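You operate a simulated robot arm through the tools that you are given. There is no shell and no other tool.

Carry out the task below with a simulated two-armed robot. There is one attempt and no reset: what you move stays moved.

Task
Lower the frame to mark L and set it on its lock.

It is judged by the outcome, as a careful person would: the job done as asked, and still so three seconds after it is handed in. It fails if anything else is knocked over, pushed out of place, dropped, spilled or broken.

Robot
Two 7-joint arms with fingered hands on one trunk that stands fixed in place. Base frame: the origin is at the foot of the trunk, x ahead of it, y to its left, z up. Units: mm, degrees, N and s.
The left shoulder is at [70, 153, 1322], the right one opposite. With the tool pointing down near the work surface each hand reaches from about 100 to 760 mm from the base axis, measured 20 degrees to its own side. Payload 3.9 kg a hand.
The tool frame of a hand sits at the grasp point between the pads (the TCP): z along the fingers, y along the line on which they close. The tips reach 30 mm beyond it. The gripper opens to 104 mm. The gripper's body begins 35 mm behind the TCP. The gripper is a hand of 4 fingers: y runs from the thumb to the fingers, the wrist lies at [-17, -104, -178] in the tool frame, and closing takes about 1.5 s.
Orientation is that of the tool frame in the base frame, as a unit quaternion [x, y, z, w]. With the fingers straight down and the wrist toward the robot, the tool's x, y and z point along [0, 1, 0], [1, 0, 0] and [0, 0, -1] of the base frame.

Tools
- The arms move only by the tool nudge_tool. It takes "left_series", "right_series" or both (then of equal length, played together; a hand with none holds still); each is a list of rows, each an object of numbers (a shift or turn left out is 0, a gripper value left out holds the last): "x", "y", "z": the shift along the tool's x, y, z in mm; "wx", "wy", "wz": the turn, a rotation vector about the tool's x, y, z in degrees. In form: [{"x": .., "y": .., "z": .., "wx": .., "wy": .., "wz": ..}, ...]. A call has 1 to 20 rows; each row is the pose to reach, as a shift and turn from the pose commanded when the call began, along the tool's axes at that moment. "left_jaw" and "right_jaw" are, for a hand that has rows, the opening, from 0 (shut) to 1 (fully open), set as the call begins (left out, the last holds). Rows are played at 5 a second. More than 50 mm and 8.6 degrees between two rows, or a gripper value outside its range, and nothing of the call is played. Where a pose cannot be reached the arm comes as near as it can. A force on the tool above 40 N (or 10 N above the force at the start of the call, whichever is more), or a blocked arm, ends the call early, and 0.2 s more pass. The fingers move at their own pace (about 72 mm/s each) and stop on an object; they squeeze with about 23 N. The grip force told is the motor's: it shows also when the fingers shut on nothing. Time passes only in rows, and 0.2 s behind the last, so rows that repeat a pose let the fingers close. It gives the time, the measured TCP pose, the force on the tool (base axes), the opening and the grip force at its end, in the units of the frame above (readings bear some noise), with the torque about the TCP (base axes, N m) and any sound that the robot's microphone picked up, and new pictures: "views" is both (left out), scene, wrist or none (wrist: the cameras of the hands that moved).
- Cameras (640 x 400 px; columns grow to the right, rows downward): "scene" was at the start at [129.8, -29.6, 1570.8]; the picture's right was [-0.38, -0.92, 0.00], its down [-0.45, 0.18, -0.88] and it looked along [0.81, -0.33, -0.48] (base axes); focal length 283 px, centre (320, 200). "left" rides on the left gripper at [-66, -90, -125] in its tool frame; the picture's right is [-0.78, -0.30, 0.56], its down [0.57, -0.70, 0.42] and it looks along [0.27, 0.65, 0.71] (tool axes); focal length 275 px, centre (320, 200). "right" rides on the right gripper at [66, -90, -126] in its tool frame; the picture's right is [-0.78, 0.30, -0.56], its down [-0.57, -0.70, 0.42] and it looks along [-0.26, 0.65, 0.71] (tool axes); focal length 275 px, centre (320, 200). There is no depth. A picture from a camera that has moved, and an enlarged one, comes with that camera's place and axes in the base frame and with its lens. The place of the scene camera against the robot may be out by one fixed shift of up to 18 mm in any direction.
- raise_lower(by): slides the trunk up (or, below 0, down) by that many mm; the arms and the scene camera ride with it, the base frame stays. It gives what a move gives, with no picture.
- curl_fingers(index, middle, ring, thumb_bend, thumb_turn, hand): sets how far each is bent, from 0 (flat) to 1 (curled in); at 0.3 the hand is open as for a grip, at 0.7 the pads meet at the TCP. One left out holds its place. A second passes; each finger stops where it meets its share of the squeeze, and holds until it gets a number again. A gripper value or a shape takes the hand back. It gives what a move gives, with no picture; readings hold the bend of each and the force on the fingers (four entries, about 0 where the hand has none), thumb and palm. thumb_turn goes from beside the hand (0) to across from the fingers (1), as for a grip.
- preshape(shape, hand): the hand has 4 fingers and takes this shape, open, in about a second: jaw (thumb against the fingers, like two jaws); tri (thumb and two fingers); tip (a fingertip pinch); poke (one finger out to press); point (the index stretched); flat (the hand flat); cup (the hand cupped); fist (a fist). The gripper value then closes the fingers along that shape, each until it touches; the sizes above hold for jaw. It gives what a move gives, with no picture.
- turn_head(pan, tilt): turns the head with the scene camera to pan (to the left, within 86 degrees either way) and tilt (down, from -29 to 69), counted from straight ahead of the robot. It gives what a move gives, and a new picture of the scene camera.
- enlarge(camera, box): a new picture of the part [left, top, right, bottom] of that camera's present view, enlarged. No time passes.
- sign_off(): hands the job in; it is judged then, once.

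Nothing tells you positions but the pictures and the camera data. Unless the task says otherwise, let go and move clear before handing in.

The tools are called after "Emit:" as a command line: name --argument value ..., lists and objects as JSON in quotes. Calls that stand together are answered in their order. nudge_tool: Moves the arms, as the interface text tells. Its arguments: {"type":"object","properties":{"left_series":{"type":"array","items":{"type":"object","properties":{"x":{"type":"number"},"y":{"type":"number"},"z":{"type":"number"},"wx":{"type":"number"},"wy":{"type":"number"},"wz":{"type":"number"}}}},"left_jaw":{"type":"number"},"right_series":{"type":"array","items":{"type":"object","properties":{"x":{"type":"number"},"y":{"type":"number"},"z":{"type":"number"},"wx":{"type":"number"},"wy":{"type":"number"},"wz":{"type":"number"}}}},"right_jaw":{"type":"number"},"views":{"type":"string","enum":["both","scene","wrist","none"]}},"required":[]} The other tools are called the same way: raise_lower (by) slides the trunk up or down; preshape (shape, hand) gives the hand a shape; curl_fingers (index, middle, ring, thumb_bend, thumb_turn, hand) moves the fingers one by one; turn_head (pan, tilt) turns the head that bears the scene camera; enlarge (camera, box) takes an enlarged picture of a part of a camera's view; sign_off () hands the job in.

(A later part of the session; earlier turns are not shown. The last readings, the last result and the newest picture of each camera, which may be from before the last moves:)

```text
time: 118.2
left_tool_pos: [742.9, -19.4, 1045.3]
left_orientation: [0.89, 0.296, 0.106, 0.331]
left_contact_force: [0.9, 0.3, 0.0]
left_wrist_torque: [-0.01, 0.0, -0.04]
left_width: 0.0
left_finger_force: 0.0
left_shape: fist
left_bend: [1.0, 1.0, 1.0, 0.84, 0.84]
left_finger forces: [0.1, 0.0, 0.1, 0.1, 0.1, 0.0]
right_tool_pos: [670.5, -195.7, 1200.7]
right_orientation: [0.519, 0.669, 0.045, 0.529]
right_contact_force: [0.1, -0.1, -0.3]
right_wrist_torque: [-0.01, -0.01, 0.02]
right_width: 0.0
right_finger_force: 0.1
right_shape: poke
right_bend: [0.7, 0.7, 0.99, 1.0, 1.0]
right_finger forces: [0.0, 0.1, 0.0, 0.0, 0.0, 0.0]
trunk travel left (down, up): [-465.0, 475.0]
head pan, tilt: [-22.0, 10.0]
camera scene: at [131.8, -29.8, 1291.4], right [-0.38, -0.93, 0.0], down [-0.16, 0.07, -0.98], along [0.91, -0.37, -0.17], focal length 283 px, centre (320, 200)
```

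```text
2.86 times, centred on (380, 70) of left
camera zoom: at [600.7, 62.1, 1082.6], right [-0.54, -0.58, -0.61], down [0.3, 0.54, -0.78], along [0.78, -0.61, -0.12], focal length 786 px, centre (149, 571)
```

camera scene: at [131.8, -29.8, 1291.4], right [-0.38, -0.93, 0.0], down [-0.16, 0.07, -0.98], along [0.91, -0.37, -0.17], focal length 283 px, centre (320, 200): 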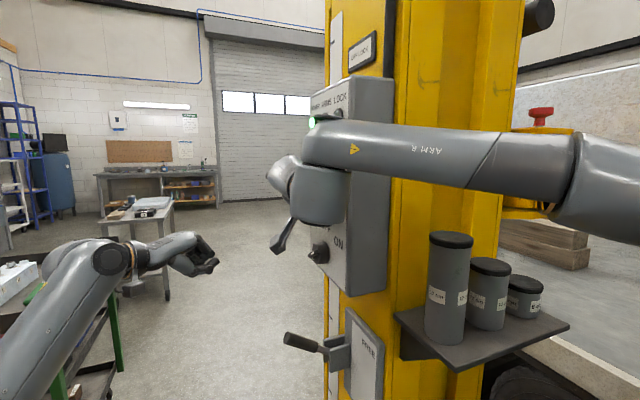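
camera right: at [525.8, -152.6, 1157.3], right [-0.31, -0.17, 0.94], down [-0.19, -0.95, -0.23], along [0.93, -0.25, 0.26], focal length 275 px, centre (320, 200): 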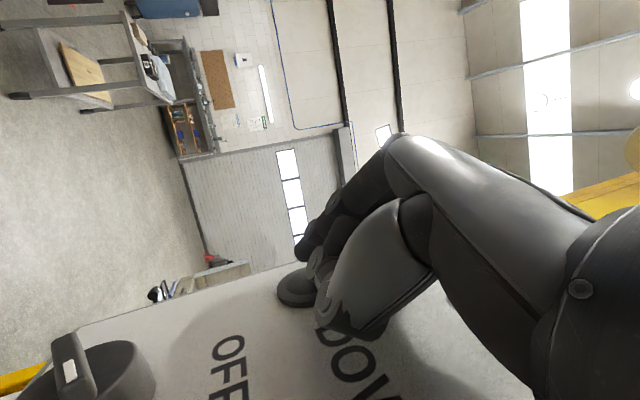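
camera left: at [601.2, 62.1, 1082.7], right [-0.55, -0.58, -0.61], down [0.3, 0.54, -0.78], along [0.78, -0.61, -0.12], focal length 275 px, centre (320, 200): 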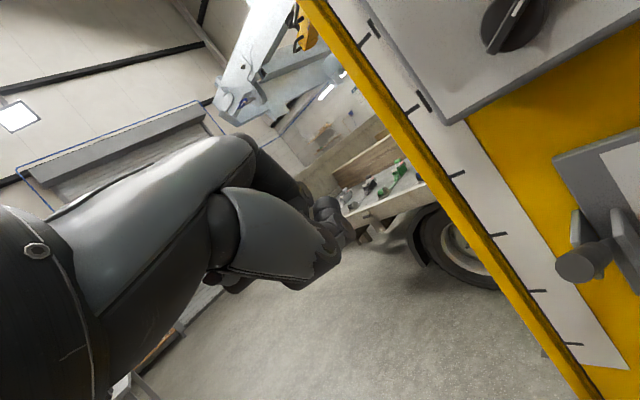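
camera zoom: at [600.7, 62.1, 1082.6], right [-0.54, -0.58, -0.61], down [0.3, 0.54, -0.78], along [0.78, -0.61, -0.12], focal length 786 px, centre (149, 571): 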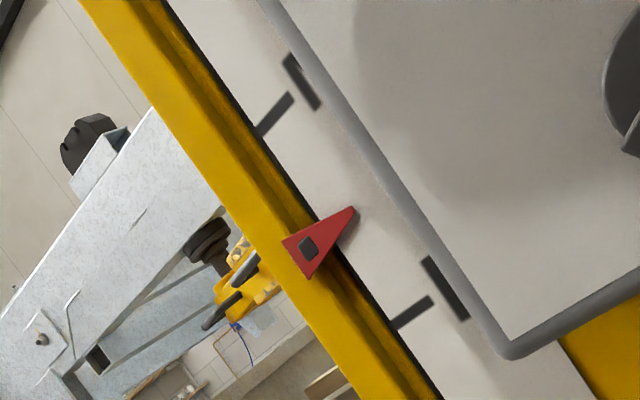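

Pointer now sits about half-way between M and L (~57 mm above L). Next: put the lever back to HOLD with the left fist from above. First position the fist above the handle end.

Emit:
nudge_tool --left_series '[{"x": -32, "y": -17.5, "z": 23}, {"x": -64, "y": -35, "z": 46}, {"x": -95, "y": -52.7, "z": 69}, {"x": -111, "y": -42, "z": 89}, {"x": -127, "y": -31, "z": 110}, {"x": -143, "y": -20, "z": 130}, {"x": -143, "y": -20, "z": 130}]' --views "both"

Emit:
turn_head --pan -22 --tilt 28

Emit:
enlarge --camera "scene" --box '[200, 150, 400, 310]'

```text
time: 119.8
left_tool_pos: [666.8, -157.9, 935.4]
left_orientation: [0.89, 0.295, 0.106, 0.331]
left_contact_force: [0.0, -0.4, -0.2]
left_wrist_torque: [-0.01, 0.01, 0.02]
left_width: 0.2
left_finger_force: 0.2
left_shape: fist
left_bend: [1.0, 1.0, 1.0, 0.84, 0.84]
left_finger forces: [0.0, 0.1, 0.1, 0.0, 0.0, 0.0]
right_tool_pos: [671.1, -194.4, 1201.2]
right_orientation: [0.52, 0.669, 0.044, 0.53]
right_contact_force: [0.5, 0.8, 0.7]
right_wrist_torque: [0.0, 0.0, -0.03]
right_width: 0.2
right_finger_force: 0.1
right_shape: poke
right_bend: [0.7, 0.7, 0.99, 1.0, 1.0]
right_finger forces: [0.0, 0.0, 0.1, 0.0, 0.0, 0.0]
trunk travel left (down, up): [-465.0, 475.0]
head pan, tilt: [-22.0, 10.0]
camera scene: at [132.0, -28.9, 1291.4], right [-0.37, -0.93, 0.0], down [-0.16, 0.06, -0.98], along [0.91, -0.37, -0.17], focal length 283 px, centre (320, 200)
camera left: at [524.4, -76.4, 971.5], right [-0.54, -0.58, -0.61], down [0.3, 0.54, -0.78], along [0.78, -0.61, -0.12], focal length 275 px, centre (320, 200)
```

scene: 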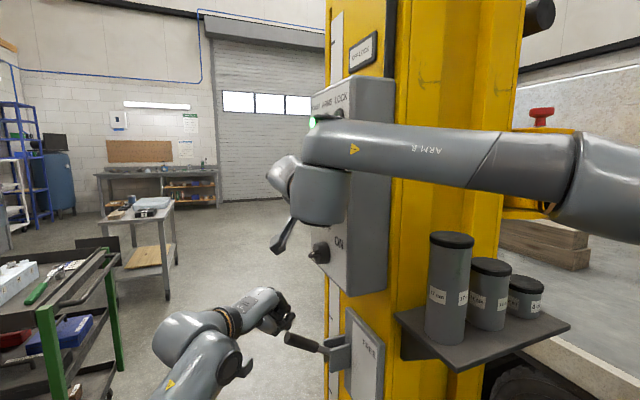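
left: 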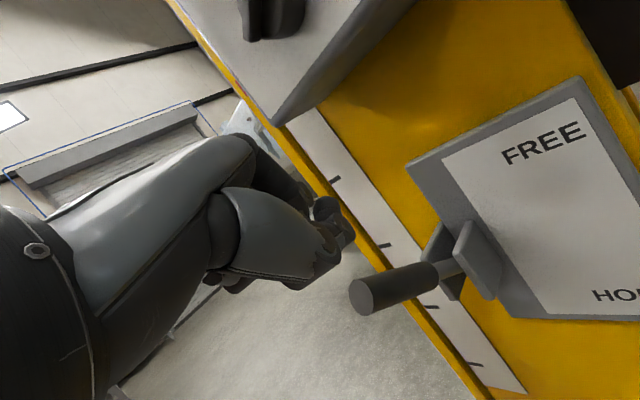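

```text
time: 120.6
left_tool_pos: [666.2, -157.8, 933.4]
left_orientation: [0.891, 0.294, 0.105, 0.331]
left_contact_force: [0.0, -0.7, 0.7]
left_wrist_torque: [0.02, -0.02, 0.02]
left_width: 0.0
left_finger_force: 0.0
left_shape: fist
left_bend: [1.0, 1.0, 1.0, 0.84, 0.84]
left_finger forces: [0.0, 0.0, 0.0, 0.0, 0.0, 0.0]
right_tool_pos: [671.4, -196.4, 1200.7]
right_orientation: [0.519, 0.67, 0.045, 0.529]
right_contact_force: [-1.0, -0.5, -0.6]
right_wrist_torque: [0.01, -0.03, 0.05]
right_width: 0.0
right_finger_force: 0.1
right_shape: poke
right_bend: [0.7, 0.7, 0.99, 1.0, 1.0]
right_finger forces: [0.0, 0.0, 0.0, 0.0, 0.1, 0.0]
trunk travel left (down, up): [-465.0, 475.0]
head pan, tilt: [-22.0, 28.0]
camera scene: at [130.4, -28.8, 1262.3], right [-0.37, -0.93, 0.0], down [-0.43, 0.18, -0.88], along [0.82, -0.33, -0.47], focal length 283 px, centre (320, 200)
```

scene: 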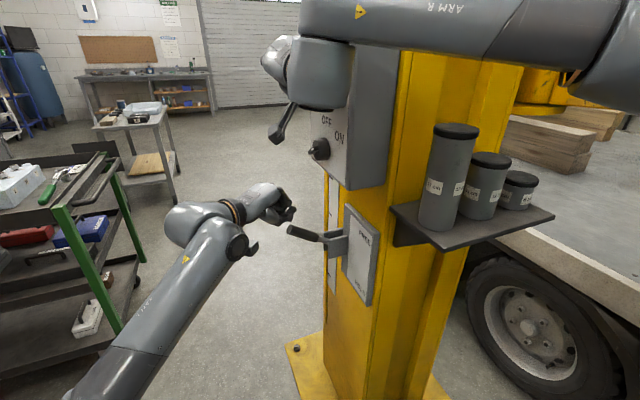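

```text
2.50 times, centred on (300, 230) of scene
camera zoom: at [130.4, -28.8, 1262.3], right [-0.37, -0.93, 0.0], down [-0.43, 0.18, -0.88], along [0.82, -0.33, -0.47], focal length 708 px, centre (370, 125)
```

zoom: 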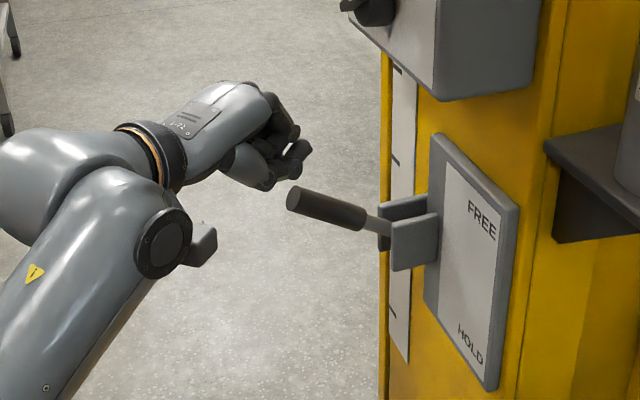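

The fist is right above the handle end. Lowering gently onto it.

Emit:
nudge_tool --left_series '[{"y": -5.2, "z": 6.1}, {"y": -10.4, "z": 12.1}, {"y": -15.6, "z": 18.2}, {"y": -20.8, "z": 24.3}, {"y": -26, "z": 30.4}]' --views "both"

Emit:
enlarge --camera "scene" --box '[200, 150, 400, 310]'

```text
time: 121.8
left_tool_pos: [666.6, -160.3, 894.1]
left_orientation: [0.89, 0.295, 0.106, 0.331]
left_contact_force: [0.7, -0.3, -0.1]
left_wrist_torque: [-0.01, -0.03, 0.0]
left_width: 0.0
left_finger_force: 0.1
left_shape: fist
left_bend: [1.0, 1.0, 1.0, 0.84, 0.84]
left_finger forces: [0.0, 0.1, 0.1, 0.1, 0.0, 0.0]
right_tool_pos: [671.0, -195.7, 1199.8]
right_orientation: [0.519, 0.669, 0.045, 0.53]
right_contact_force: [0.5, -0.6, 0.4]
right_wrist_torque: [-0.01, 0.01, -0.02]
right_width: 0.0
right_finger_force: 0.1
right_shape: poke
right_bend: [0.7, 0.7, 0.99, 1.0, 1.0]
right_finger forces: [0.1, 0.0, 0.0, 0.0, 0.0, 0.0]
trunk travel left (down, up): [-465.0, 475.0]
head pan, tilt: [-22.0, 28.0]
camera scene: at [130.5, -28.8, 1262.2], right [-0.37, -0.93, 0.0], down [-0.44, 0.18, -0.88], along [0.82, -0.33, -0.47], focal length 283 px, centre (320, 200)
camera left: at [524.3, -79.2, 931.7], right [-0.55, -0.58, -0.61], down [0.3, 0.54, -0.78], along [0.78, -0.61, -0.12], focal length 275 px, centre (320, 200)
```

scene: 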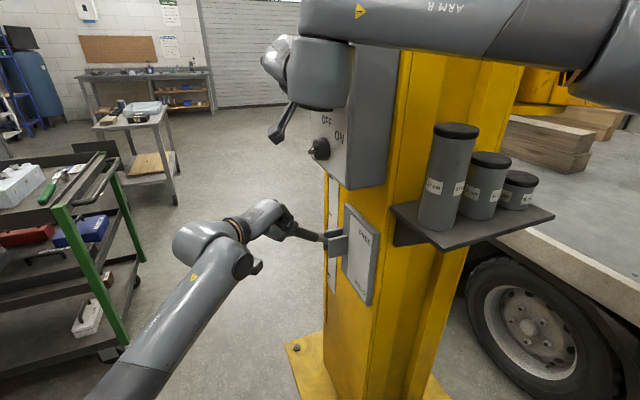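
left: 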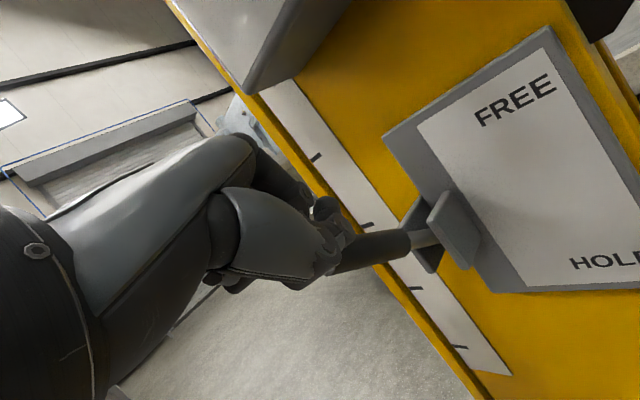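

```text
2.50 times, centred on (300, 230) of scene
camera zoom: at [130.5, -28.8, 1262.2], right [-0.37, -0.93, 0.0], down [-0.44, 0.18, -0.88], along [0.82, -0.33, -0.47], focal length 708 px, centre (370, 125)
```

zoom: 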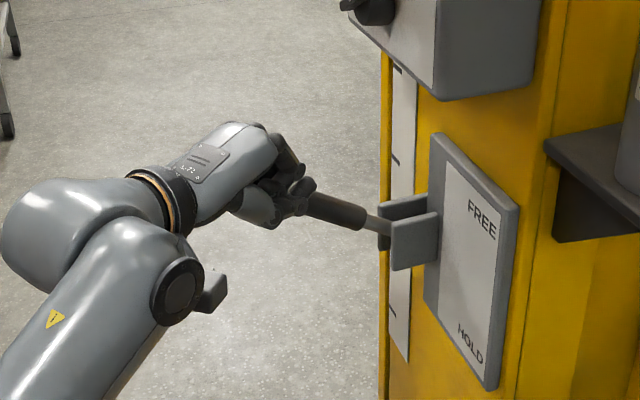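

Emit:
nudge_tool --left_series '[{"y": -3.9, "z": 4.6}, {"y": -7.8, "z": 9.1}, {"y": -11.7, "z": 13.7}, {"y": -15.6, "z": 18.2}, {"y": -19.5, "z": 22.8}, {"y": -23.4, "z": 27.3}, {"y": -27.3, "z": 31.9}]' --views "both"

Emit:
enlarge --camera "scene" --box '[200, 150, 400, 310]'

```text
time: 123.4
left_tool_pos: [664.9, -156.3, 854.9]
left_orientation: [0.889, 0.297, 0.108, 0.333]
left_contact_force: [-1.2, 16.5, 10.1]
left_wrist_torque: [-0.29, -0.19, 0.25]
left_width: 0.0
left_finger_force: 0.1
left_shape: fist
left_bend: [1.0, 1.0, 1.0, 0.84, 0.84]
left_finger forces: [0.0, 18.5, 0.0, 0.0, 0.0, 0.0]
right_tool_pos: [669.6, -192.6, 1200.9]
right_orientation: [0.518, 0.669, 0.043, 0.531]
right_contact_force: [0.0, 0.1, -1.0]
right_wrist_torque: [0.02, 0.02, 0.01]
right_width: 0.2
right_finger_force: 0.1
right_shape: poke
right_bend: [0.7, 0.7, 0.99, 1.0, 1.0]
right_finger forces: [0.0, 0.0, 0.1, 0.0, 0.0, 0.1]
trunk travel left (down, up): [-465.0, 475.0]
head pan, tilt: [-22.0, 28.0]
camera scene: at [128.8, -24.5, 1262.7], right [-0.37, -0.93, 0.0], down [-0.43, 0.17, -0.88], along [0.82, -0.33, -0.47], focal length 283 px, centre (320, 200)
camera left: at [522.9, -75.1, 891.1], right [-0.54, -0.58, -0.61], down [0.3, 0.54, -0.78], along [0.78, -0.61, -0.12], focal length 275 px, centre (320, 200)
```

scene: 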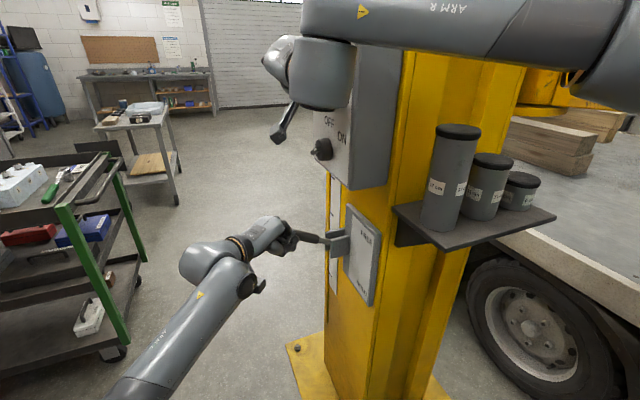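
left: 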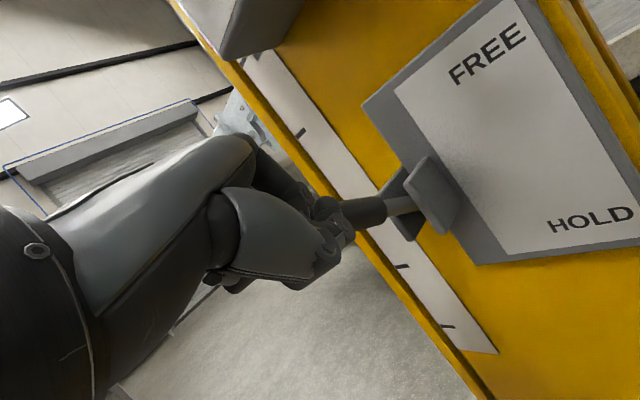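

```text
2.50 times, centred on (300, 230) of scene
camera zoom: at [128.8, -24.5, 1262.7], right [-0.37, -0.93, 0.0], down [-0.43, 0.17, -0.88], along [0.82, -0.33, -0.47], focal length 708 px, centre (370, 125)
```

zoom: 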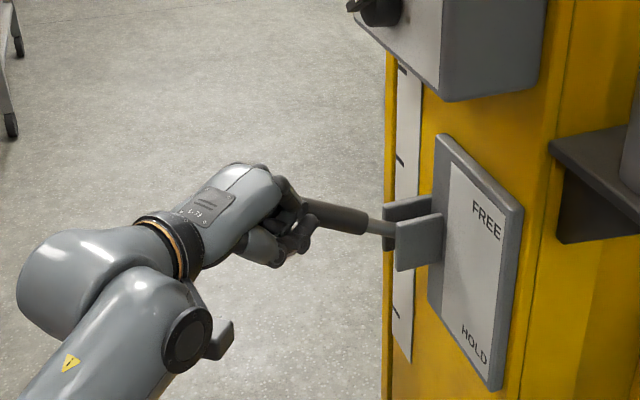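

The fist front is meeting the handle's end face, not its top. Lift, move 35 mm further in over the handle, then press down again.

Emit:
nudge_tool --left_series '[{"y": 12, "z": -14}, {"y": 24, "z": -28}, {"y": 36, "z": -42}, {"x": -10, "y": 46, "z": -33}, {"x": -21, "y": 57, "z": -23}, {"x": -21, "y": 57, "z": -23}]' --views "both"

Emit:
enlarge --camera "scene" --box '[200, 150, 400, 310]'

```text
time: 124.8
left_tool_pos: [667.7, -196.3, 907.9]
left_orientation: [0.89, 0.295, 0.105, 0.331]
left_contact_force: [0.1, -0.6, -0.4]
left_wrist_torque: [0.05, -0.01, 0.0]
left_width: 0.0
left_finger_force: 0.1
left_shape: fist
left_bend: [1.0, 1.0, 1.0, 0.84, 0.84]
left_finger forces: [0.0, 0.1, 0.0, 0.0, 0.0, 0.0]
right_tool_pos: [671.5, -194.8, 1200.1]
right_orientation: [0.52, 0.669, 0.045, 0.529]
right_contact_force: [-1.0, -0.6, -0.1]
right_wrist_torque: [0.03, 0.0, -0.01]
right_width: 0.0
right_finger_force: 0.0
right_shape: poke
right_bend: [0.7, 0.7, 0.99, 1.0, 1.0]
right_finger forces: [0.1, 0.0, 0.0, 0.1, 0.0, 0.0]
trunk travel left (down, up): [-465.0, 475.0]
head pan, tilt: [-22.0, 28.0]
camera scene: at [130.4, -28.5, 1262.2], right [-0.37, -0.93, 0.0], down [-0.44, 0.18, -0.88], along [0.82, -0.33, -0.47], focal length 283 px, centre (320, 200)
camera left: at [525.1, -115.1, 944.6], right [-0.55, -0.58, -0.61], down [0.3, 0.54, -0.78], along [0.78, -0.61, -0.12], focal length 275 px, centre (320, 200)
```

scene: 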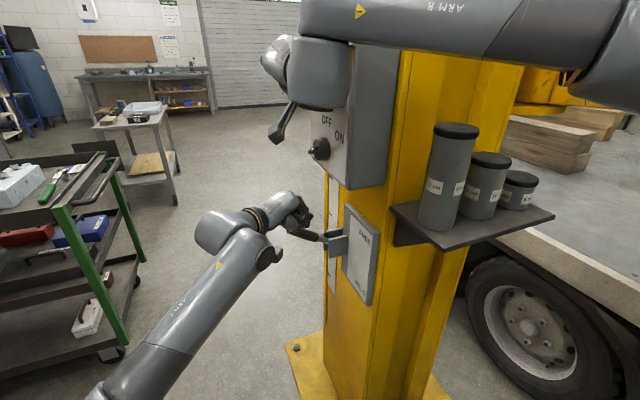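
left: 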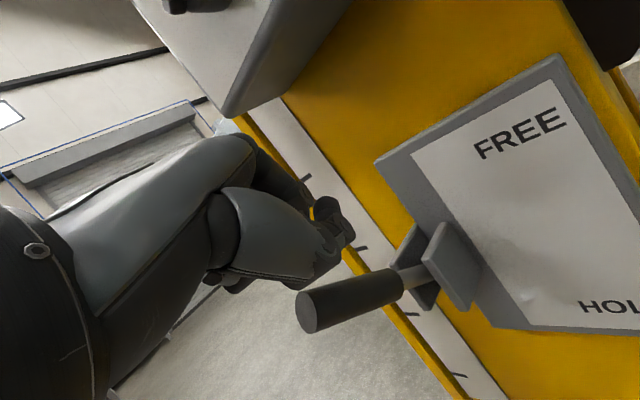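

```text
2.50 times, centred on (300, 230) of scene
camera zoom: at [130.4, -28.5, 1262.2], right [-0.37, -0.93, 0.0], down [-0.44, 0.18, -0.88], along [0.82, -0.33, -0.47], focal length 708 px, centre (370, 125)
```

zoom: 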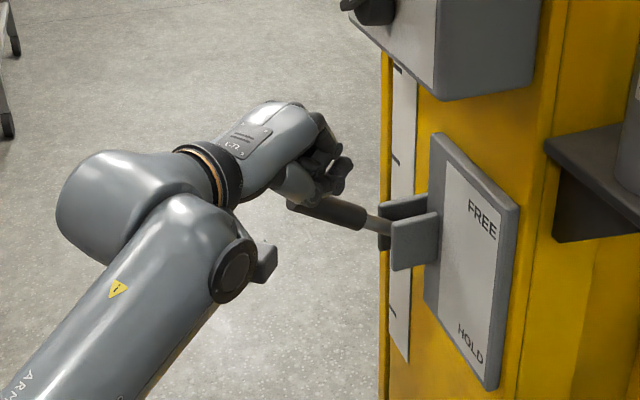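

The fist is over the handle now. Press down.

Emit:
nudge_tool --left_series '[{"y": -5, "z": 5.8}, {"y": -10, "z": 11.6}, {"y": -15, "z": 17.4}, {"y": -20, "z": 23.2}, {"y": -25, "z": 29}, {"y": -30, "z": 34.8}]' --views "both"

Emit:
enlarge --camera "scene" --box '[200, 150, 400, 310]'

```text
time: 126.2
left_tool_pos: [664.5, -198.9, 861.9]
left_orientation: [0.89, 0.294, 0.106, 0.332]
left_contact_force: [-0.9, 1.5, 5.0]
left_wrist_torque: [0.15, -0.1, 0.08]
left_width: 0.2
left_finger_force: 0.0
left_shape: fist
left_bend: [1.0, 1.0, 1.0, 0.84, 0.84]
left_finger forces: [0.0, 0.0, 5.2, 0.0, 0.0, 0.0]
right_tool_pos: [669.8, -196.8, 1200.3]
right_orientation: [0.52, 0.669, 0.044, 0.53]
right_contact_force: [0.0, -0.2, -0.3]
right_wrist_torque: [0.02, -0.02, 0.01]
right_width: 0.0
right_finger_force: 0.1
right_shape: poke
right_bend: [0.7, 0.7, 0.99, 1.0, 1.0]
right_finger forces: [0.0, 0.0, 0.0, 0.0, 0.0, 0.0]
trunk travel left (down, up): [-465.0, 475.0]
head pan, tilt: [-22.0, 28.0]
camera scene: at [129.5, -28.8, 1262.3], right [-0.37, -0.93, 0.0], down [-0.43, 0.18, -0.88], along [0.82, -0.33, -0.47], focal length 283 px, centre (320, 200)
camera left: at [523.5, -116.0, 898.3], right [-0.55, -0.57, -0.61], down [0.31, 0.54, -0.78], along [0.78, -0.61, -0.12], focal length 275 px, centre (320, 200)
```

scene: 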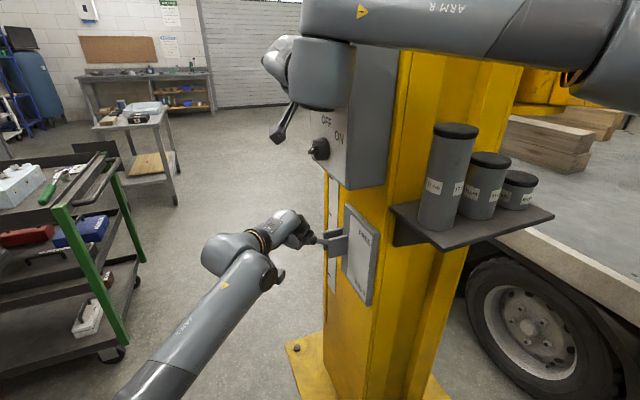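
left: 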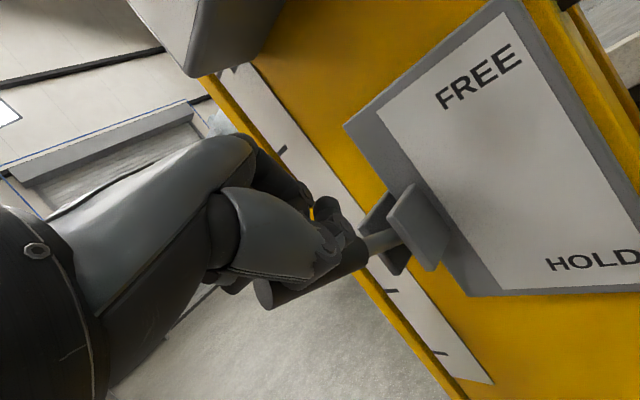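

```text
2.50 times, centred on (300, 230) of scene
camera zoom: at [129.5, -28.8, 1262.3], right [-0.37, -0.93, 0.0], down [-0.43, 0.18, -0.88], along [0.82, -0.33, -0.47], focal length 708 px, centre (370, 125)
```

zoom: 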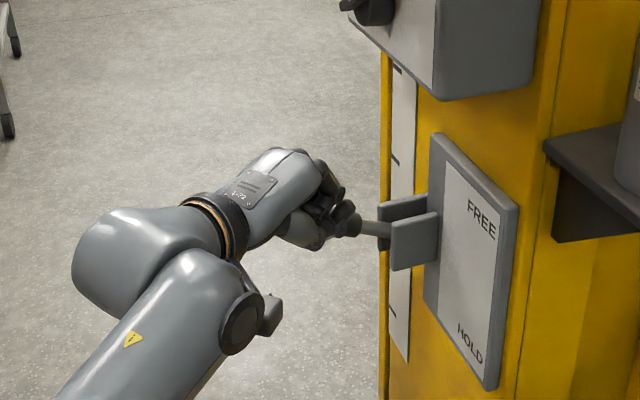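

Contact on top with ~5 N and the lever is yielding. Continue down.

Emit:
nudge_tool --left_series '[{"y": -5, "z": 5.8}, {"y": -10, "z": 11.6}, {"y": -15, "z": 17.4}, {"y": -20, "z": 23.2}, {"y": -25, "z": 29}, {"y": -30, "z": 34.8}, {"y": -35, "z": 40.6}]' --views "both"

Emit:
enlarge --camera "scene" --box '[200, 150, 400, 310]'

```text
time: 127.8
left_tool_pos: [664.6, -194.4, 804.2]
left_orientation: [0.89, 0.295, 0.105, 0.331]
left_contact_force: [0.2, 0.3, -0.6]
left_wrist_torque: [-0.01, 0.01, 0.01]
left_width: 0.1
left_finger_force: 0.1
left_shape: fist
left_bend: [1.0, 1.0, 1.0, 0.84, 0.84]
left_finger forces: [0.0, 0.0, 0.1, 0.1, 0.0, 0.1]
right_tool_pos: [671.9, -195.8, 1199.6]
right_orientation: [0.519, 0.669, 0.045, 0.53]
right_contact_force: [-0.8, 0.8, 0.7]
right_wrist_torque: [0.0, -0.02, -0.02]
right_width: 0.2
right_finger_force: 0.0
right_shape: poke
right_bend: [0.7, 0.7, 0.99, 1.0, 1.0]
right_finger forces: [0.0, 0.1, 0.1, 0.0, 0.0, 0.0]
trunk travel left (down, up): [-465.0, 475.0]
head pan, tilt: [-22.0, 28.0]
camera scene: at [130.6, -28.8, 1262.1], right [-0.37, -0.93, 0.0], down [-0.44, 0.18, -0.88], along [0.82, -0.33, -0.47], focal length 283 px, centre (320, 200)
camera left: at [523.5, -113.7, 842.2], right [-0.55, -0.57, -0.61], down [0.3, 0.54, -0.78], along [0.78, -0.61, -0.12], focal length 275 px, centre (320, 200)
```

scene: 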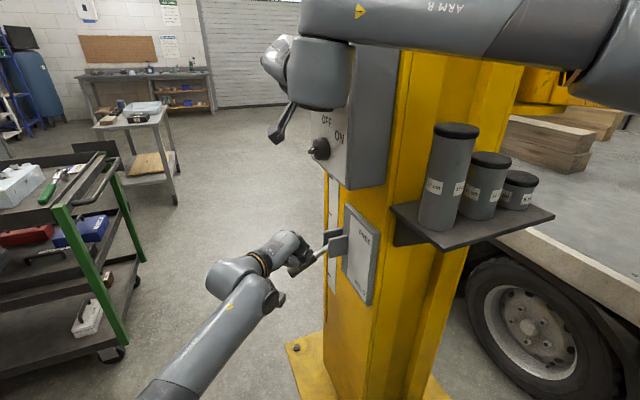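
left: 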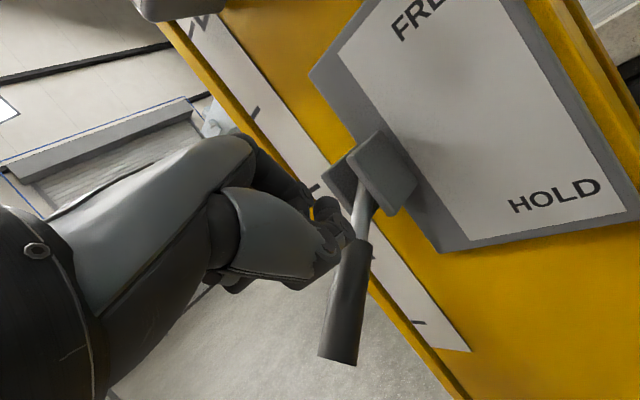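

```text
2.50 times, centred on (300, 230) of scene
camera zoom: at [130.6, -28.8, 1262.1], right [-0.37, -0.93, 0.0], down [-0.44, 0.18, -0.88], along [0.82, -0.33, -0.47], focal length 708 px, centre (370, 125)
```

zoom: 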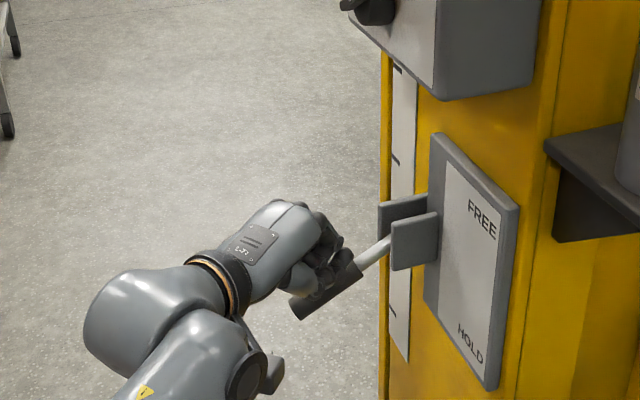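

The lever is back on HOLD. Withdraw the left hand and return it to the viewing spot.

Emit:
nudge_tool --left_series '[{"x": 18, "y": -5, "z": -31}, {"x": 35.5, "y": -10.4, "z": -62}, {"x": 58, "y": -29, "z": -87}, {"x": 81, "y": -48, "z": -112}, {"x": 103.5, "y": -66.6, "z": -137}, {"x": 116, "y": -36, "z": -159}, {"x": 128, "y": -5, "z": -180}, {"x": 140, "y": 26, "z": -202}, {"x": 153, "y": 57, "z": -223}, {"x": 165, "y": 87, "z": -245}, {"x": 165, "y": 87, "z": -245}]' --views "both"

Emit:
enlarge --camera "left" --box '[280, 0, 480, 140]'

Emit:
enlarge --camera "scene" --box '[240, 190, 400, 310]'

```text
time: 130.2
left_tool_pos: [746.8, -19.6, 1050.2]
left_orientation: [0.89, 0.295, 0.106, 0.331]
left_contact_force: [-0.6, 0.5, -0.2]
left_wrist_torque: [-0.02, -0.02, 0.0]
left_width: 0.1
left_finger_force: 0.0
left_shape: fist
left_bend: [1.0, 1.0, 1.0, 0.84, 0.84]
left_finger forces: [0.0, 0.0, 0.1, 0.0, 0.1, 0.0]
right_tool_pos: [672.0, -195.2, 1200.7]
right_orientation: [0.519, 0.67, 0.045, 0.529]
right_contact_force: [-0.7, 0.4, 1.1]
right_wrist_torque: [-0.01, -0.04, 0.0]
right_width: 0.0
right_finger_force: 0.1
right_shape: poke
right_bend: [0.7, 0.7, 0.99, 1.0, 1.0]
right_finger forces: [0.1, 0.0, 0.0, 0.1, 0.1, 0.0]
trunk travel left (down, up): [-465.0, 475.0]
head pan, tilt: [-22.0, 28.0]
camera scene: at [130.5, -28.3, 1262.2], right [-0.37, -0.93, 0.0], down [-0.44, 0.18, -0.88], along [0.82, -0.33, -0.47], focal length 283 px, centre (320, 200)
camera left: at [604.5, 61.8, 1086.3], right [-0.55, -0.58, -0.61], down [0.3, 0.54, -0.78], along [0.78, -0.61, -0.12], focal length 275 px, centre (320, 200)
```

scene: 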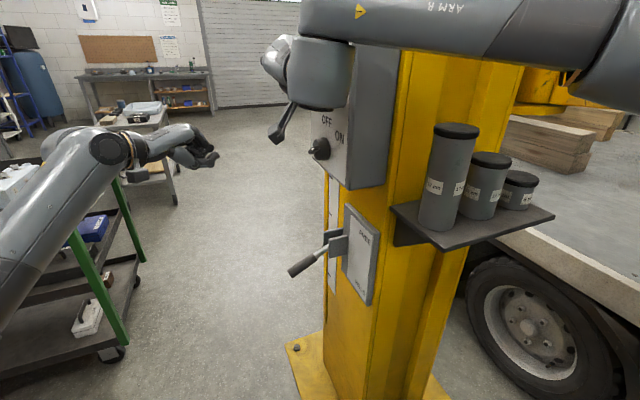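
left: 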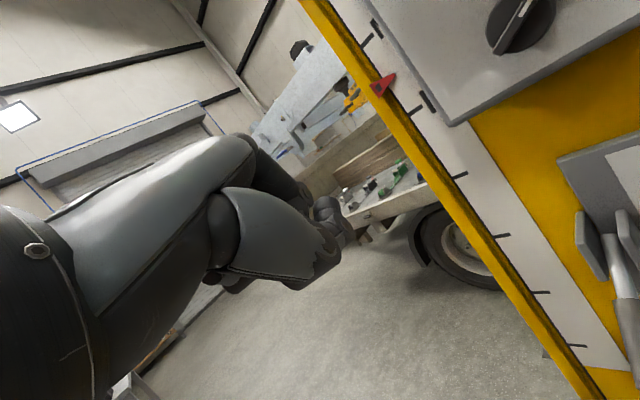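

```text
2.86 times, centred on (380, 70) of left
camera zoom: at [604.5, 61.8, 1086.3], right [-0.55, -0.58, -0.61], down [0.3, 0.54, -0.78], along [0.78, -0.61, -0.12], focal length 786 px, centre (149, 571)
```

zoom: 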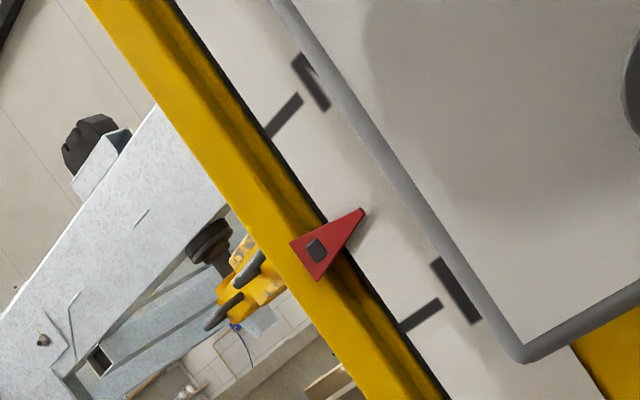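

```text
3.33 times, centred on (320, 250) of scene
camera zoom: at [130.5, -28.3, 1262.2], right [-0.37, -0.93, 0.0], down [-0.44, 0.18, -0.88], along [0.82, -0.33, -0.47], focal length 944 px, centre (320, 33)
```

zoom: 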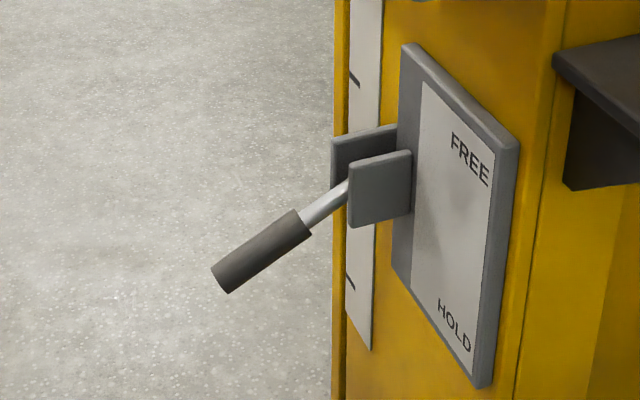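

Lever on HOLD, pointer 57 mm above L. Now press DOWN again to settle the frame on its lock at L, watching the display.

Emit:
turn_head --pan -22 --tilt 10

Emit:
nudge_tool --right_series '[{"x": -9, "y": -5.5, "z": 6}, {"x": -16, "y": -10, "z": 10.7}, {"x": -20, "y": -12.3, "z": 13.3}, {"x": -21.5, "y": -13.3, "z": 14.3}]' --views "scene"

Emit:
enlarge --camera "left" --box '[280, 0, 480, 140]'

Emit:
enlarge --camera "scene" --box '[280, 0, 420, 100]'

```text
time: 131.1
left_tool_pos: [745.7, -20.2, 1048.8]
left_orientation: [0.89, 0.294, 0.105, 0.331]
left_contact_force: [-0.6, -0.4, -0.1]
left_wrist_torque: [-0.01, 0.0, 0.02]
left_width: 0.0
left_finger_force: 0.0
left_shape: fist
left_bend: [1.0, 1.0, 1.0, 0.84, 0.84]
left_finger forces: [0.0, 0.1, 0.0, 0.0, 0.1, 0.0]
right_tool_pos: [671.3, -195.8, 1200.7]
right_orientation: [0.519, 0.668, 0.044, 0.53]
right_contact_force: [0.1, 0.0, 0.5]
right_wrist_torque: [0.01, -0.01, 0.02]
right_width: 0.1
right_finger_force: 0.1
right_shape: poke
right_bend: [0.7, 0.7, 0.99, 1.0, 1.0]
right_finger forces: [0.0, 0.0, 0.0, 0.0, 0.0, 0.1]
trunk travel left (down, up): [-465.0, 475.0]
head pan, tilt: [-22.0, 10.0]
camera scene: at [132.1, -29.4, 1291.3], right [-0.37, -0.93, 0.0], down [-0.16, 0.07, -0.98], along [0.91, -0.37, -0.17], focal length 283 px, centre (320, 200)
```

scene: 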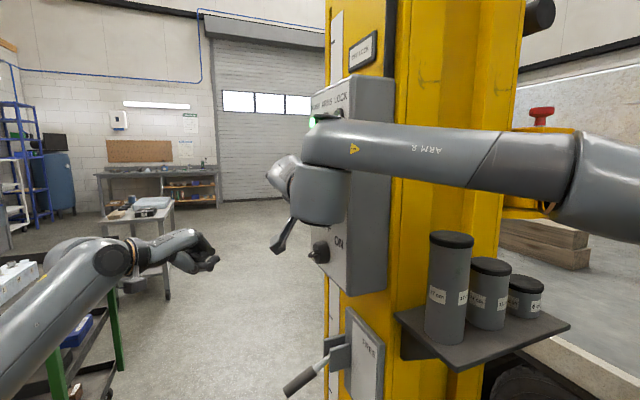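

```text
time: 132.1
left_tool_pos: [745.8, -17.6, 1049.6]
left_orientation: [0.89, 0.295, 0.106, 0.332]
left_contact_force: [-0.1, 0.5, 0.3]
left_wrist_torque: [0.03, 0.02, 0.03]
left_width: 0.3
left_finger_force: 0.1
left_shape: fist
left_bend: [1.0, 1.0, 1.0, 0.84, 0.84]
left_finger forces: [0.1, 0.1, 0.0, 0.1, 0.0, 0.0]
right_tool_pos: [672.2, -219.8, 1199.0]
right_orientation: [0.518, 0.67, 0.046, 0.53]
right_contact_force: [-0.5, 4.5, 0.3]
right_wrist_torque: [-0.01, 0.01, 0.04]
right_width: 0.0
right_finger_force: 0.1
right_shape: poke
right_bend: [0.7, 0.7, 0.99, 1.0, 1.0]
right_finger forces: [0.0, 4.2, 0.0, 0.0, 0.1, 0.0]
trunk travel left (down, up): [-465.0, 475.0]
head pan, tilt: [-22.0, 10.0]
camera scene: at [131.9, -28.0, 1291.4], right [-0.37, -0.93, 0.0], down [-0.16, 0.06, -0.98], along [0.91, -0.37, -0.17], focal length 283 px, centre (320, 200)
```

scene: 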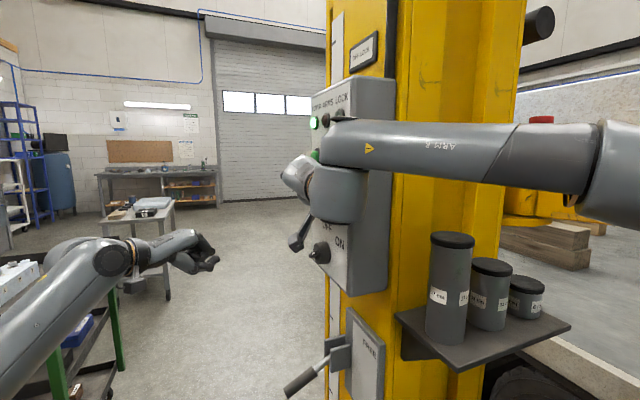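

```text
2.86 times, centred on (380, 70) of left
camera zoom: at [604.1, 63.2, 1086.2], right [-0.54, -0.58, -0.61], down [0.3, 0.54, -0.78], along [0.78, -0.61, -0.12], focal length 786 px, centre (149, 571)
```

zoom: 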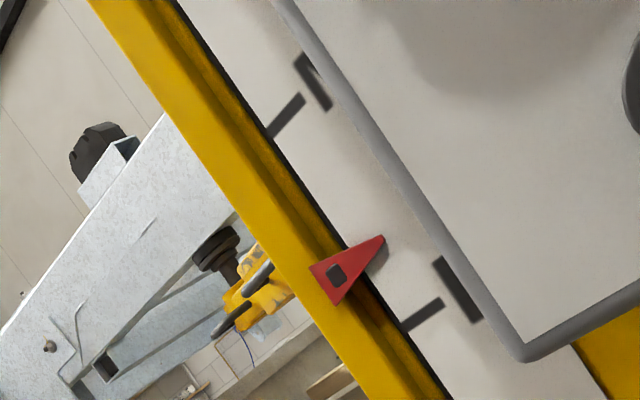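

```text
4.00 times, centred on (350, 50) of scene
camera zoom: at [131.9, -28.0, 1291.4], right [-0.37, -0.93, 0.0], down [-0.16, 0.06, -0.98], along [0.91, -0.37, -0.17], focal length 1133 px, centre (200, 800)
```

zoom: 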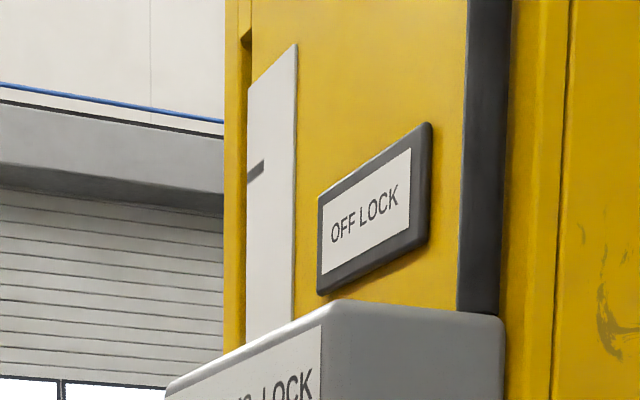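

It's coming down on HOLD. Hold a bit longer and check.

Emit:
nudge_tool --right_series '[{"x": -1.5, "y": -0.9, "z": 1}, {"x": -1.5, "y": -0.9, "z": 1}, {"x": -1.5, "y": -0.9, "z": 1}]' --views "none"

Emit:
enlarge --camera "left" --box '[280, 0, 480, 140]'

Emit:
enlarge --camera "scene" --box '[280, 0, 420, 100]'

```text
time: 132.8
left_tool_pos: [746.4, -17.6, 1049.9]
left_orientation: [0.89, 0.296, 0.105, 0.332]
left_contact_force: [0.6, -0.5, 0.2]
left_wrist_torque: [-0.03, 0.01, 0.02]
left_width: 0.1
left_finger_force: 0.0
left_shape: fist
left_bend: [1.0, 1.0, 1.0, 0.84, 0.84]
left_finger forces: [0.1, 0.0, 0.0, 0.1, 0.0, 0.1]
right_tool_pos: [671.5, -221.1, 1200.8]
right_orientation: [0.517, 0.671, 0.044, 0.53]
right_contact_force: [-1.0, 13.6, -2.5]
right_wrist_torque: [0.14, 0.05, 0.28]
right_width: 0.0
right_finger_force: 0.1
right_shape: poke
right_bend: [0.7, 0.7, 0.99, 1.0, 1.0]
right_finger forces: [0.0, 13.9, 0.1, 0.1, 0.1, 0.0]
trunk travel left (down, up): [-465.0, 475.0]
head pan, tilt: [-22.0, 10.0]
```

```text
2.86 times, centred on (380, 70) of left
camera zoom: at [604.4, 64.0, 1085.8], right [-0.55, -0.58, -0.61], down [0.3, 0.54, -0.78], along [0.78, -0.61, -0.12], focal length 786 px, centre (149, 571)
```

zoom: 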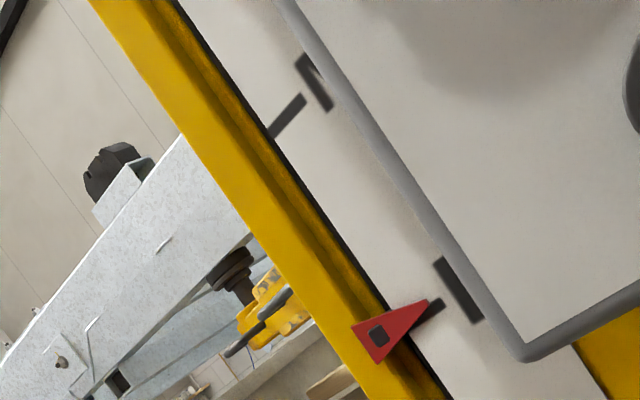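

```text
4.00 times, centred on (350, 50) of scene
camera zoom: at [132.2, -25.4, 1291.5], right [-0.37, -0.93, 0.0], down [-0.16, 0.06, -0.98], along [0.91, -0.37, -0.17], focal length 1133 px, centre (200, 800)
```

zoom: 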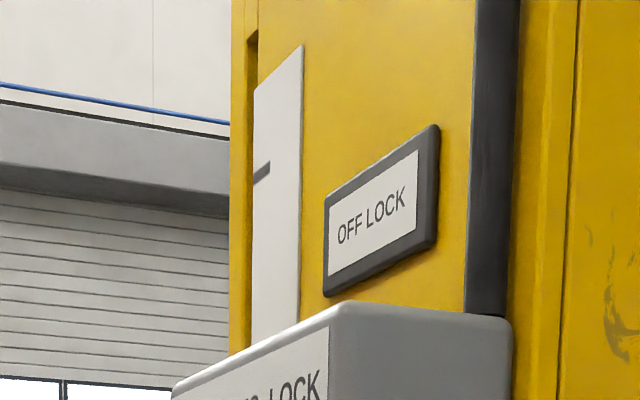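

Emit:
nudge_tool --right_series '[{"x": 0}]' --views "none"

Emit:
enlarge --camera "left" --box '[280, 0, 480, 140]'

Emit:
enlarge --camera "scene" --box '[280, 0, 420, 100]'

```text
time: 133.2
left_tool_pos: [745.8, -17.8, 1049.8]
left_orientation: [0.89, 0.295, 0.105, 0.332]
left_contact_force: [0.5, 0.1, -0.6]
left_wrist_torque: [0.05, 0.0, -0.02]
left_width: 0.0
left_finger_force: 0.0
left_shape: fist
left_bend: [1.0, 1.0, 1.0, 0.84, 0.84]
left_finger forces: [0.1, 0.1, 0.0, 0.1, 0.0, 0.0]
right_tool_pos: [671.7, -222.3, 1201.3]
right_orientation: [0.518, 0.67, 0.043, 0.53]
right_contact_force: [-1.0, 14.7, -2.7]
right_wrist_torque: [0.17, 0.07, 0.32]
right_width: 0.0
right_finger_force: 0.2
right_shape: poke
right_bend: [0.7, 0.7, 0.99, 1.0, 1.0]
right_finger forces: [0.0, 15.0, 0.0, 0.1, 0.1, 0.0]
trunk travel left (down, up): [-465.0, 475.0]
head pan, tilt: [-22.0, 10.0]
```

```text
2.86 times, centred on (380, 70) of left
camera zoom: at [604.4, 64.2, 1085.9], right [-0.55, -0.58, -0.61], down [0.3, 0.54, -0.78], along [0.78, -0.61, -0.12], focal length 786 px, centre (149, 571)
```

zoom: 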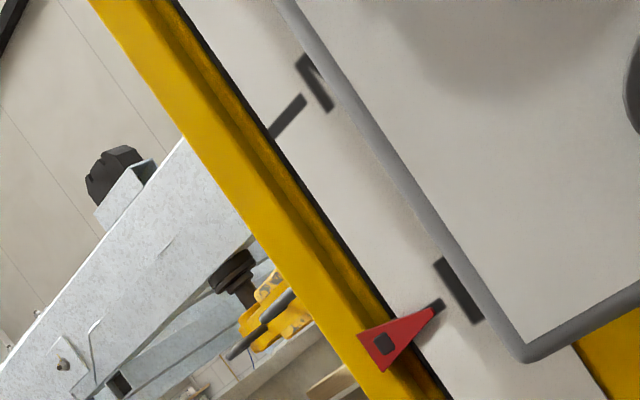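

```text
4.00 times, centred on (350, 50) of scene
camera zoom: at [132.2, -25.1, 1291.5], right [-0.37, -0.93, 0.0], down [-0.16, 0.06, -0.98], along [0.91, -0.37, -0.17], focal length 1133 px, centre (200, 800)
```

zoom: 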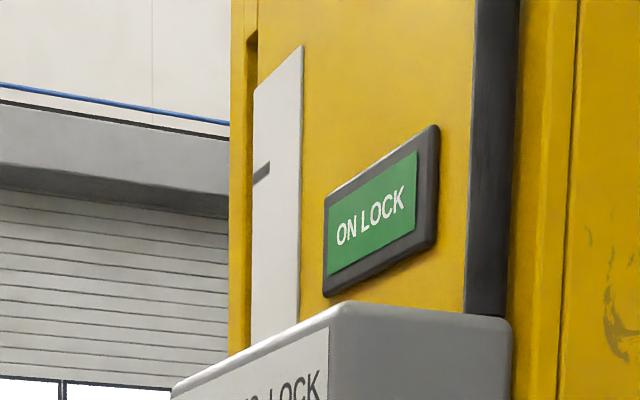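

ON LOCK at mark L. Release DOWN and back the right hand away.

Emit:
nudge_tool --right_series '[{"x": 15, "y": 9, "z": -10}, {"x": 30, "y": 18, "z": -20}, {"x": 45, "y": 22, "z": -38}, {"x": 45, "y": 0, "z": -65}, {"x": 45, "y": -25, "z": -95}, {"x": 45, "y": -25, "z": -95}]' --views "both"

Emit:
enlarge --camera "left" --box '[280, 0, 480, 140]'

Emit:
enlarge --camera "scene" --box '[280, 0, 420, 100]'

```text
time: 134.7
left_tool_pos: [748.7, -22.3, 1048.3]
left_orientation: [0.891, 0.296, 0.105, 0.329]
left_contact_force: [0.0, -0.5, 0.0]
left_wrist_torque: [-0.02, -0.03, -0.04]
left_width: 0.1
left_finger_force: 0.0
left_shape: fist
left_bend: [1.0, 1.0, 1.0, 0.84, 0.84]
left_finger forces: [0.1, 0.1, 0.0, 0.1, 0.0, 0.0]
right_tool_pos: [587.7, -157.3, 1195.6]
right_orientation: [0.52, 0.669, 0.045, 0.529]
right_contact_force: [-0.3, -0.9, -0.3]
right_wrist_torque: [-0.01, 0.0, -0.01]
right_width: 0.0
right_finger_force: 0.1
right_shape: poke
right_bend: [0.7, 0.7, 0.99, 1.0, 1.0]
right_finger forces: [0.0, 0.0, 0.0, 0.0, 0.0, 0.1]
trunk travel left (down, up): [-465.0, 475.0]
head pan, tilt: [-22.0, 10.0]
camera scene: at [133.4, -29.7, 1291.2], right [-0.37, -0.93, 0.0], down [-0.16, 0.07, -0.98], along [0.91, -0.37, -0.17], focal length 283 px, centre (320, 200)
camera right: at [442.5, -88.6, 1153.1], right [-0.31, -0.17, 0.94], down [-0.19, -0.95, -0.23], along [0.93, -0.25, 0.26], focal length 275 px, centre (320, 200)
```

scene: 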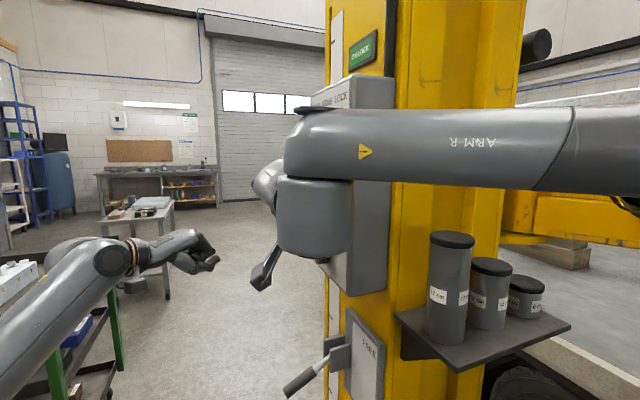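
right: 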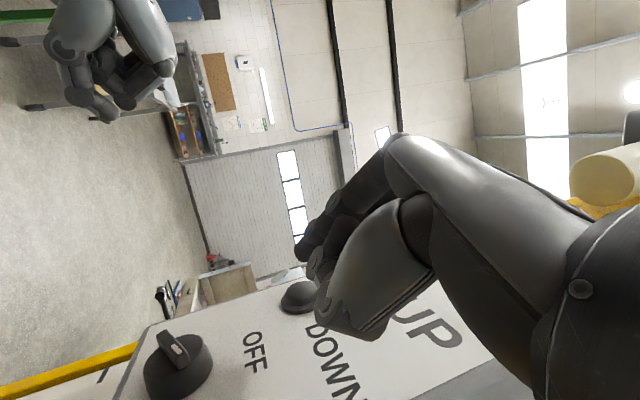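

```text
2.86 times, centred on (380, 70) of left
camera zoom: at [605.5, 60.9, 1085.3], right [-0.55, -0.58, -0.61], down [0.3, 0.54, -0.78], along [0.78, -0.61, -0.12], focal length 786 px, centre (149, 571)
```

zoom: 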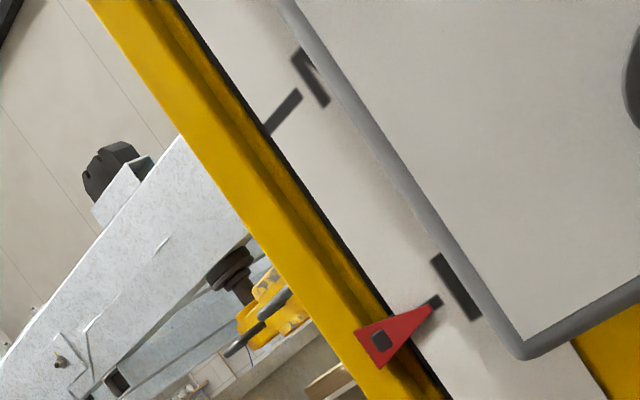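

```text
4.00 times, centred on (350, 50) of scene
camera zoom: at [133.4, -29.7, 1291.2], right [-0.37, -0.93, 0.0], down [-0.16, 0.07, -0.98], along [0.91, -0.37, -0.17], focal length 1133 px, centre (200, 800)
```

zoom: 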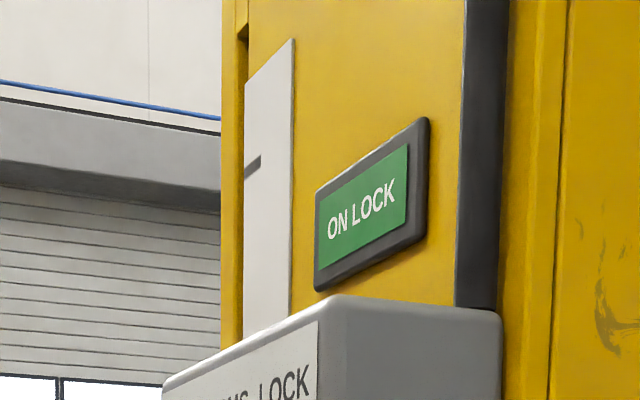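

It holds ON LOCK. I'll shift the left camera forward a little to confirm the letter at the pointer really is L.

Emit:
nudge_tool --left_series '[{"x": 24, "y": 14, "z": 12}, {"x": 48, "y": 27, "z": 23}, {"x": 48, "y": 27, "z": 23}]' --views "wrist"

Emit:
enlarge --camera "left" --box '[300, 0, 500, 160]'

```text
time: 135.4
left_tool_pos: [804.1, -18.5, 1049.7]
left_orientation: [0.89, 0.295, 0.105, 0.331]
left_contact_force: [0.6, 0.3, -0.4]
left_wrist_torque: [0.04, -0.01, -0.01]
left_width: 0.0
left_finger_force: 0.1
left_shape: fist
left_bend: [1.0, 1.0, 1.0, 0.84, 0.84]
left_finger forces: [0.0, 0.1, 0.0, 0.0, 0.1, 0.1]
right_tool_pos: [585.9, -155.4, 1196.5]
right_orientation: [0.519, 0.669, 0.045, 0.53]
right_contact_force: [-0.1, -0.1, 0.1]
right_wrist_torque: [0.02, -0.02, -0.04]
right_width: 0.1
right_finger_force: 0.0
right_shape: poke
right_bend: [0.7, 0.7, 0.99, 1.0, 1.0]
right_finger forces: [0.1, 0.1, 0.0, 0.0, 0.0, 0.1]
trunk travel left (down, up): [-465.0, 475.0]
head pan, tilt: [-22.0, 10.0]
camera left: at [661.3, 62.4, 1086.2], right [-0.54, -0.58, -0.61], down [0.3, 0.54, -0.78], along [0.78, -0.61, -0.12], focal length 275 px, centre (320, 200)
```

left: 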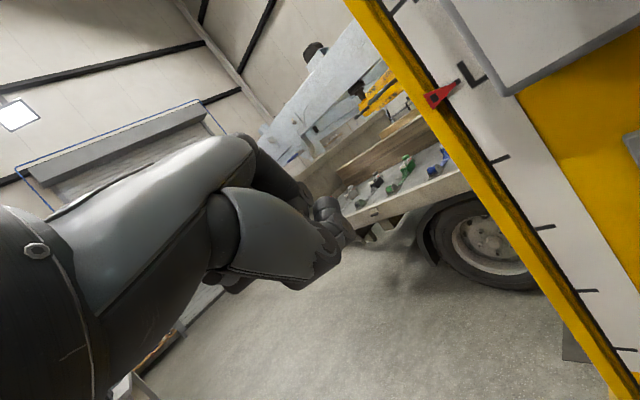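

```text
2.50 times, centred on (400, 80) of left
camera zoom: at [661.3, 62.4, 1086.2], right [-0.54, -0.58, -0.61], down [0.3, 0.54, -0.78], along [0.78, -0.61, -0.12], focal length 688 px, centre (120, 500)
```

zoom: 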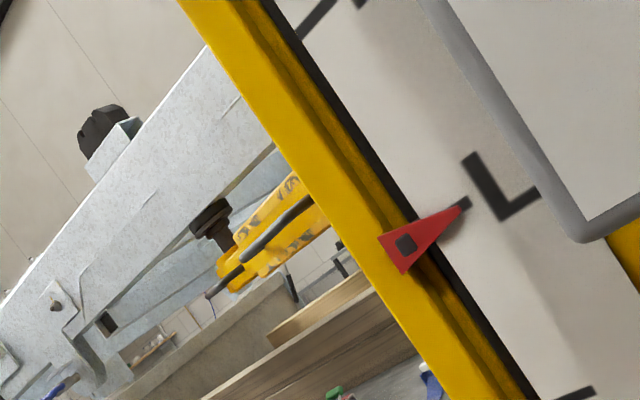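

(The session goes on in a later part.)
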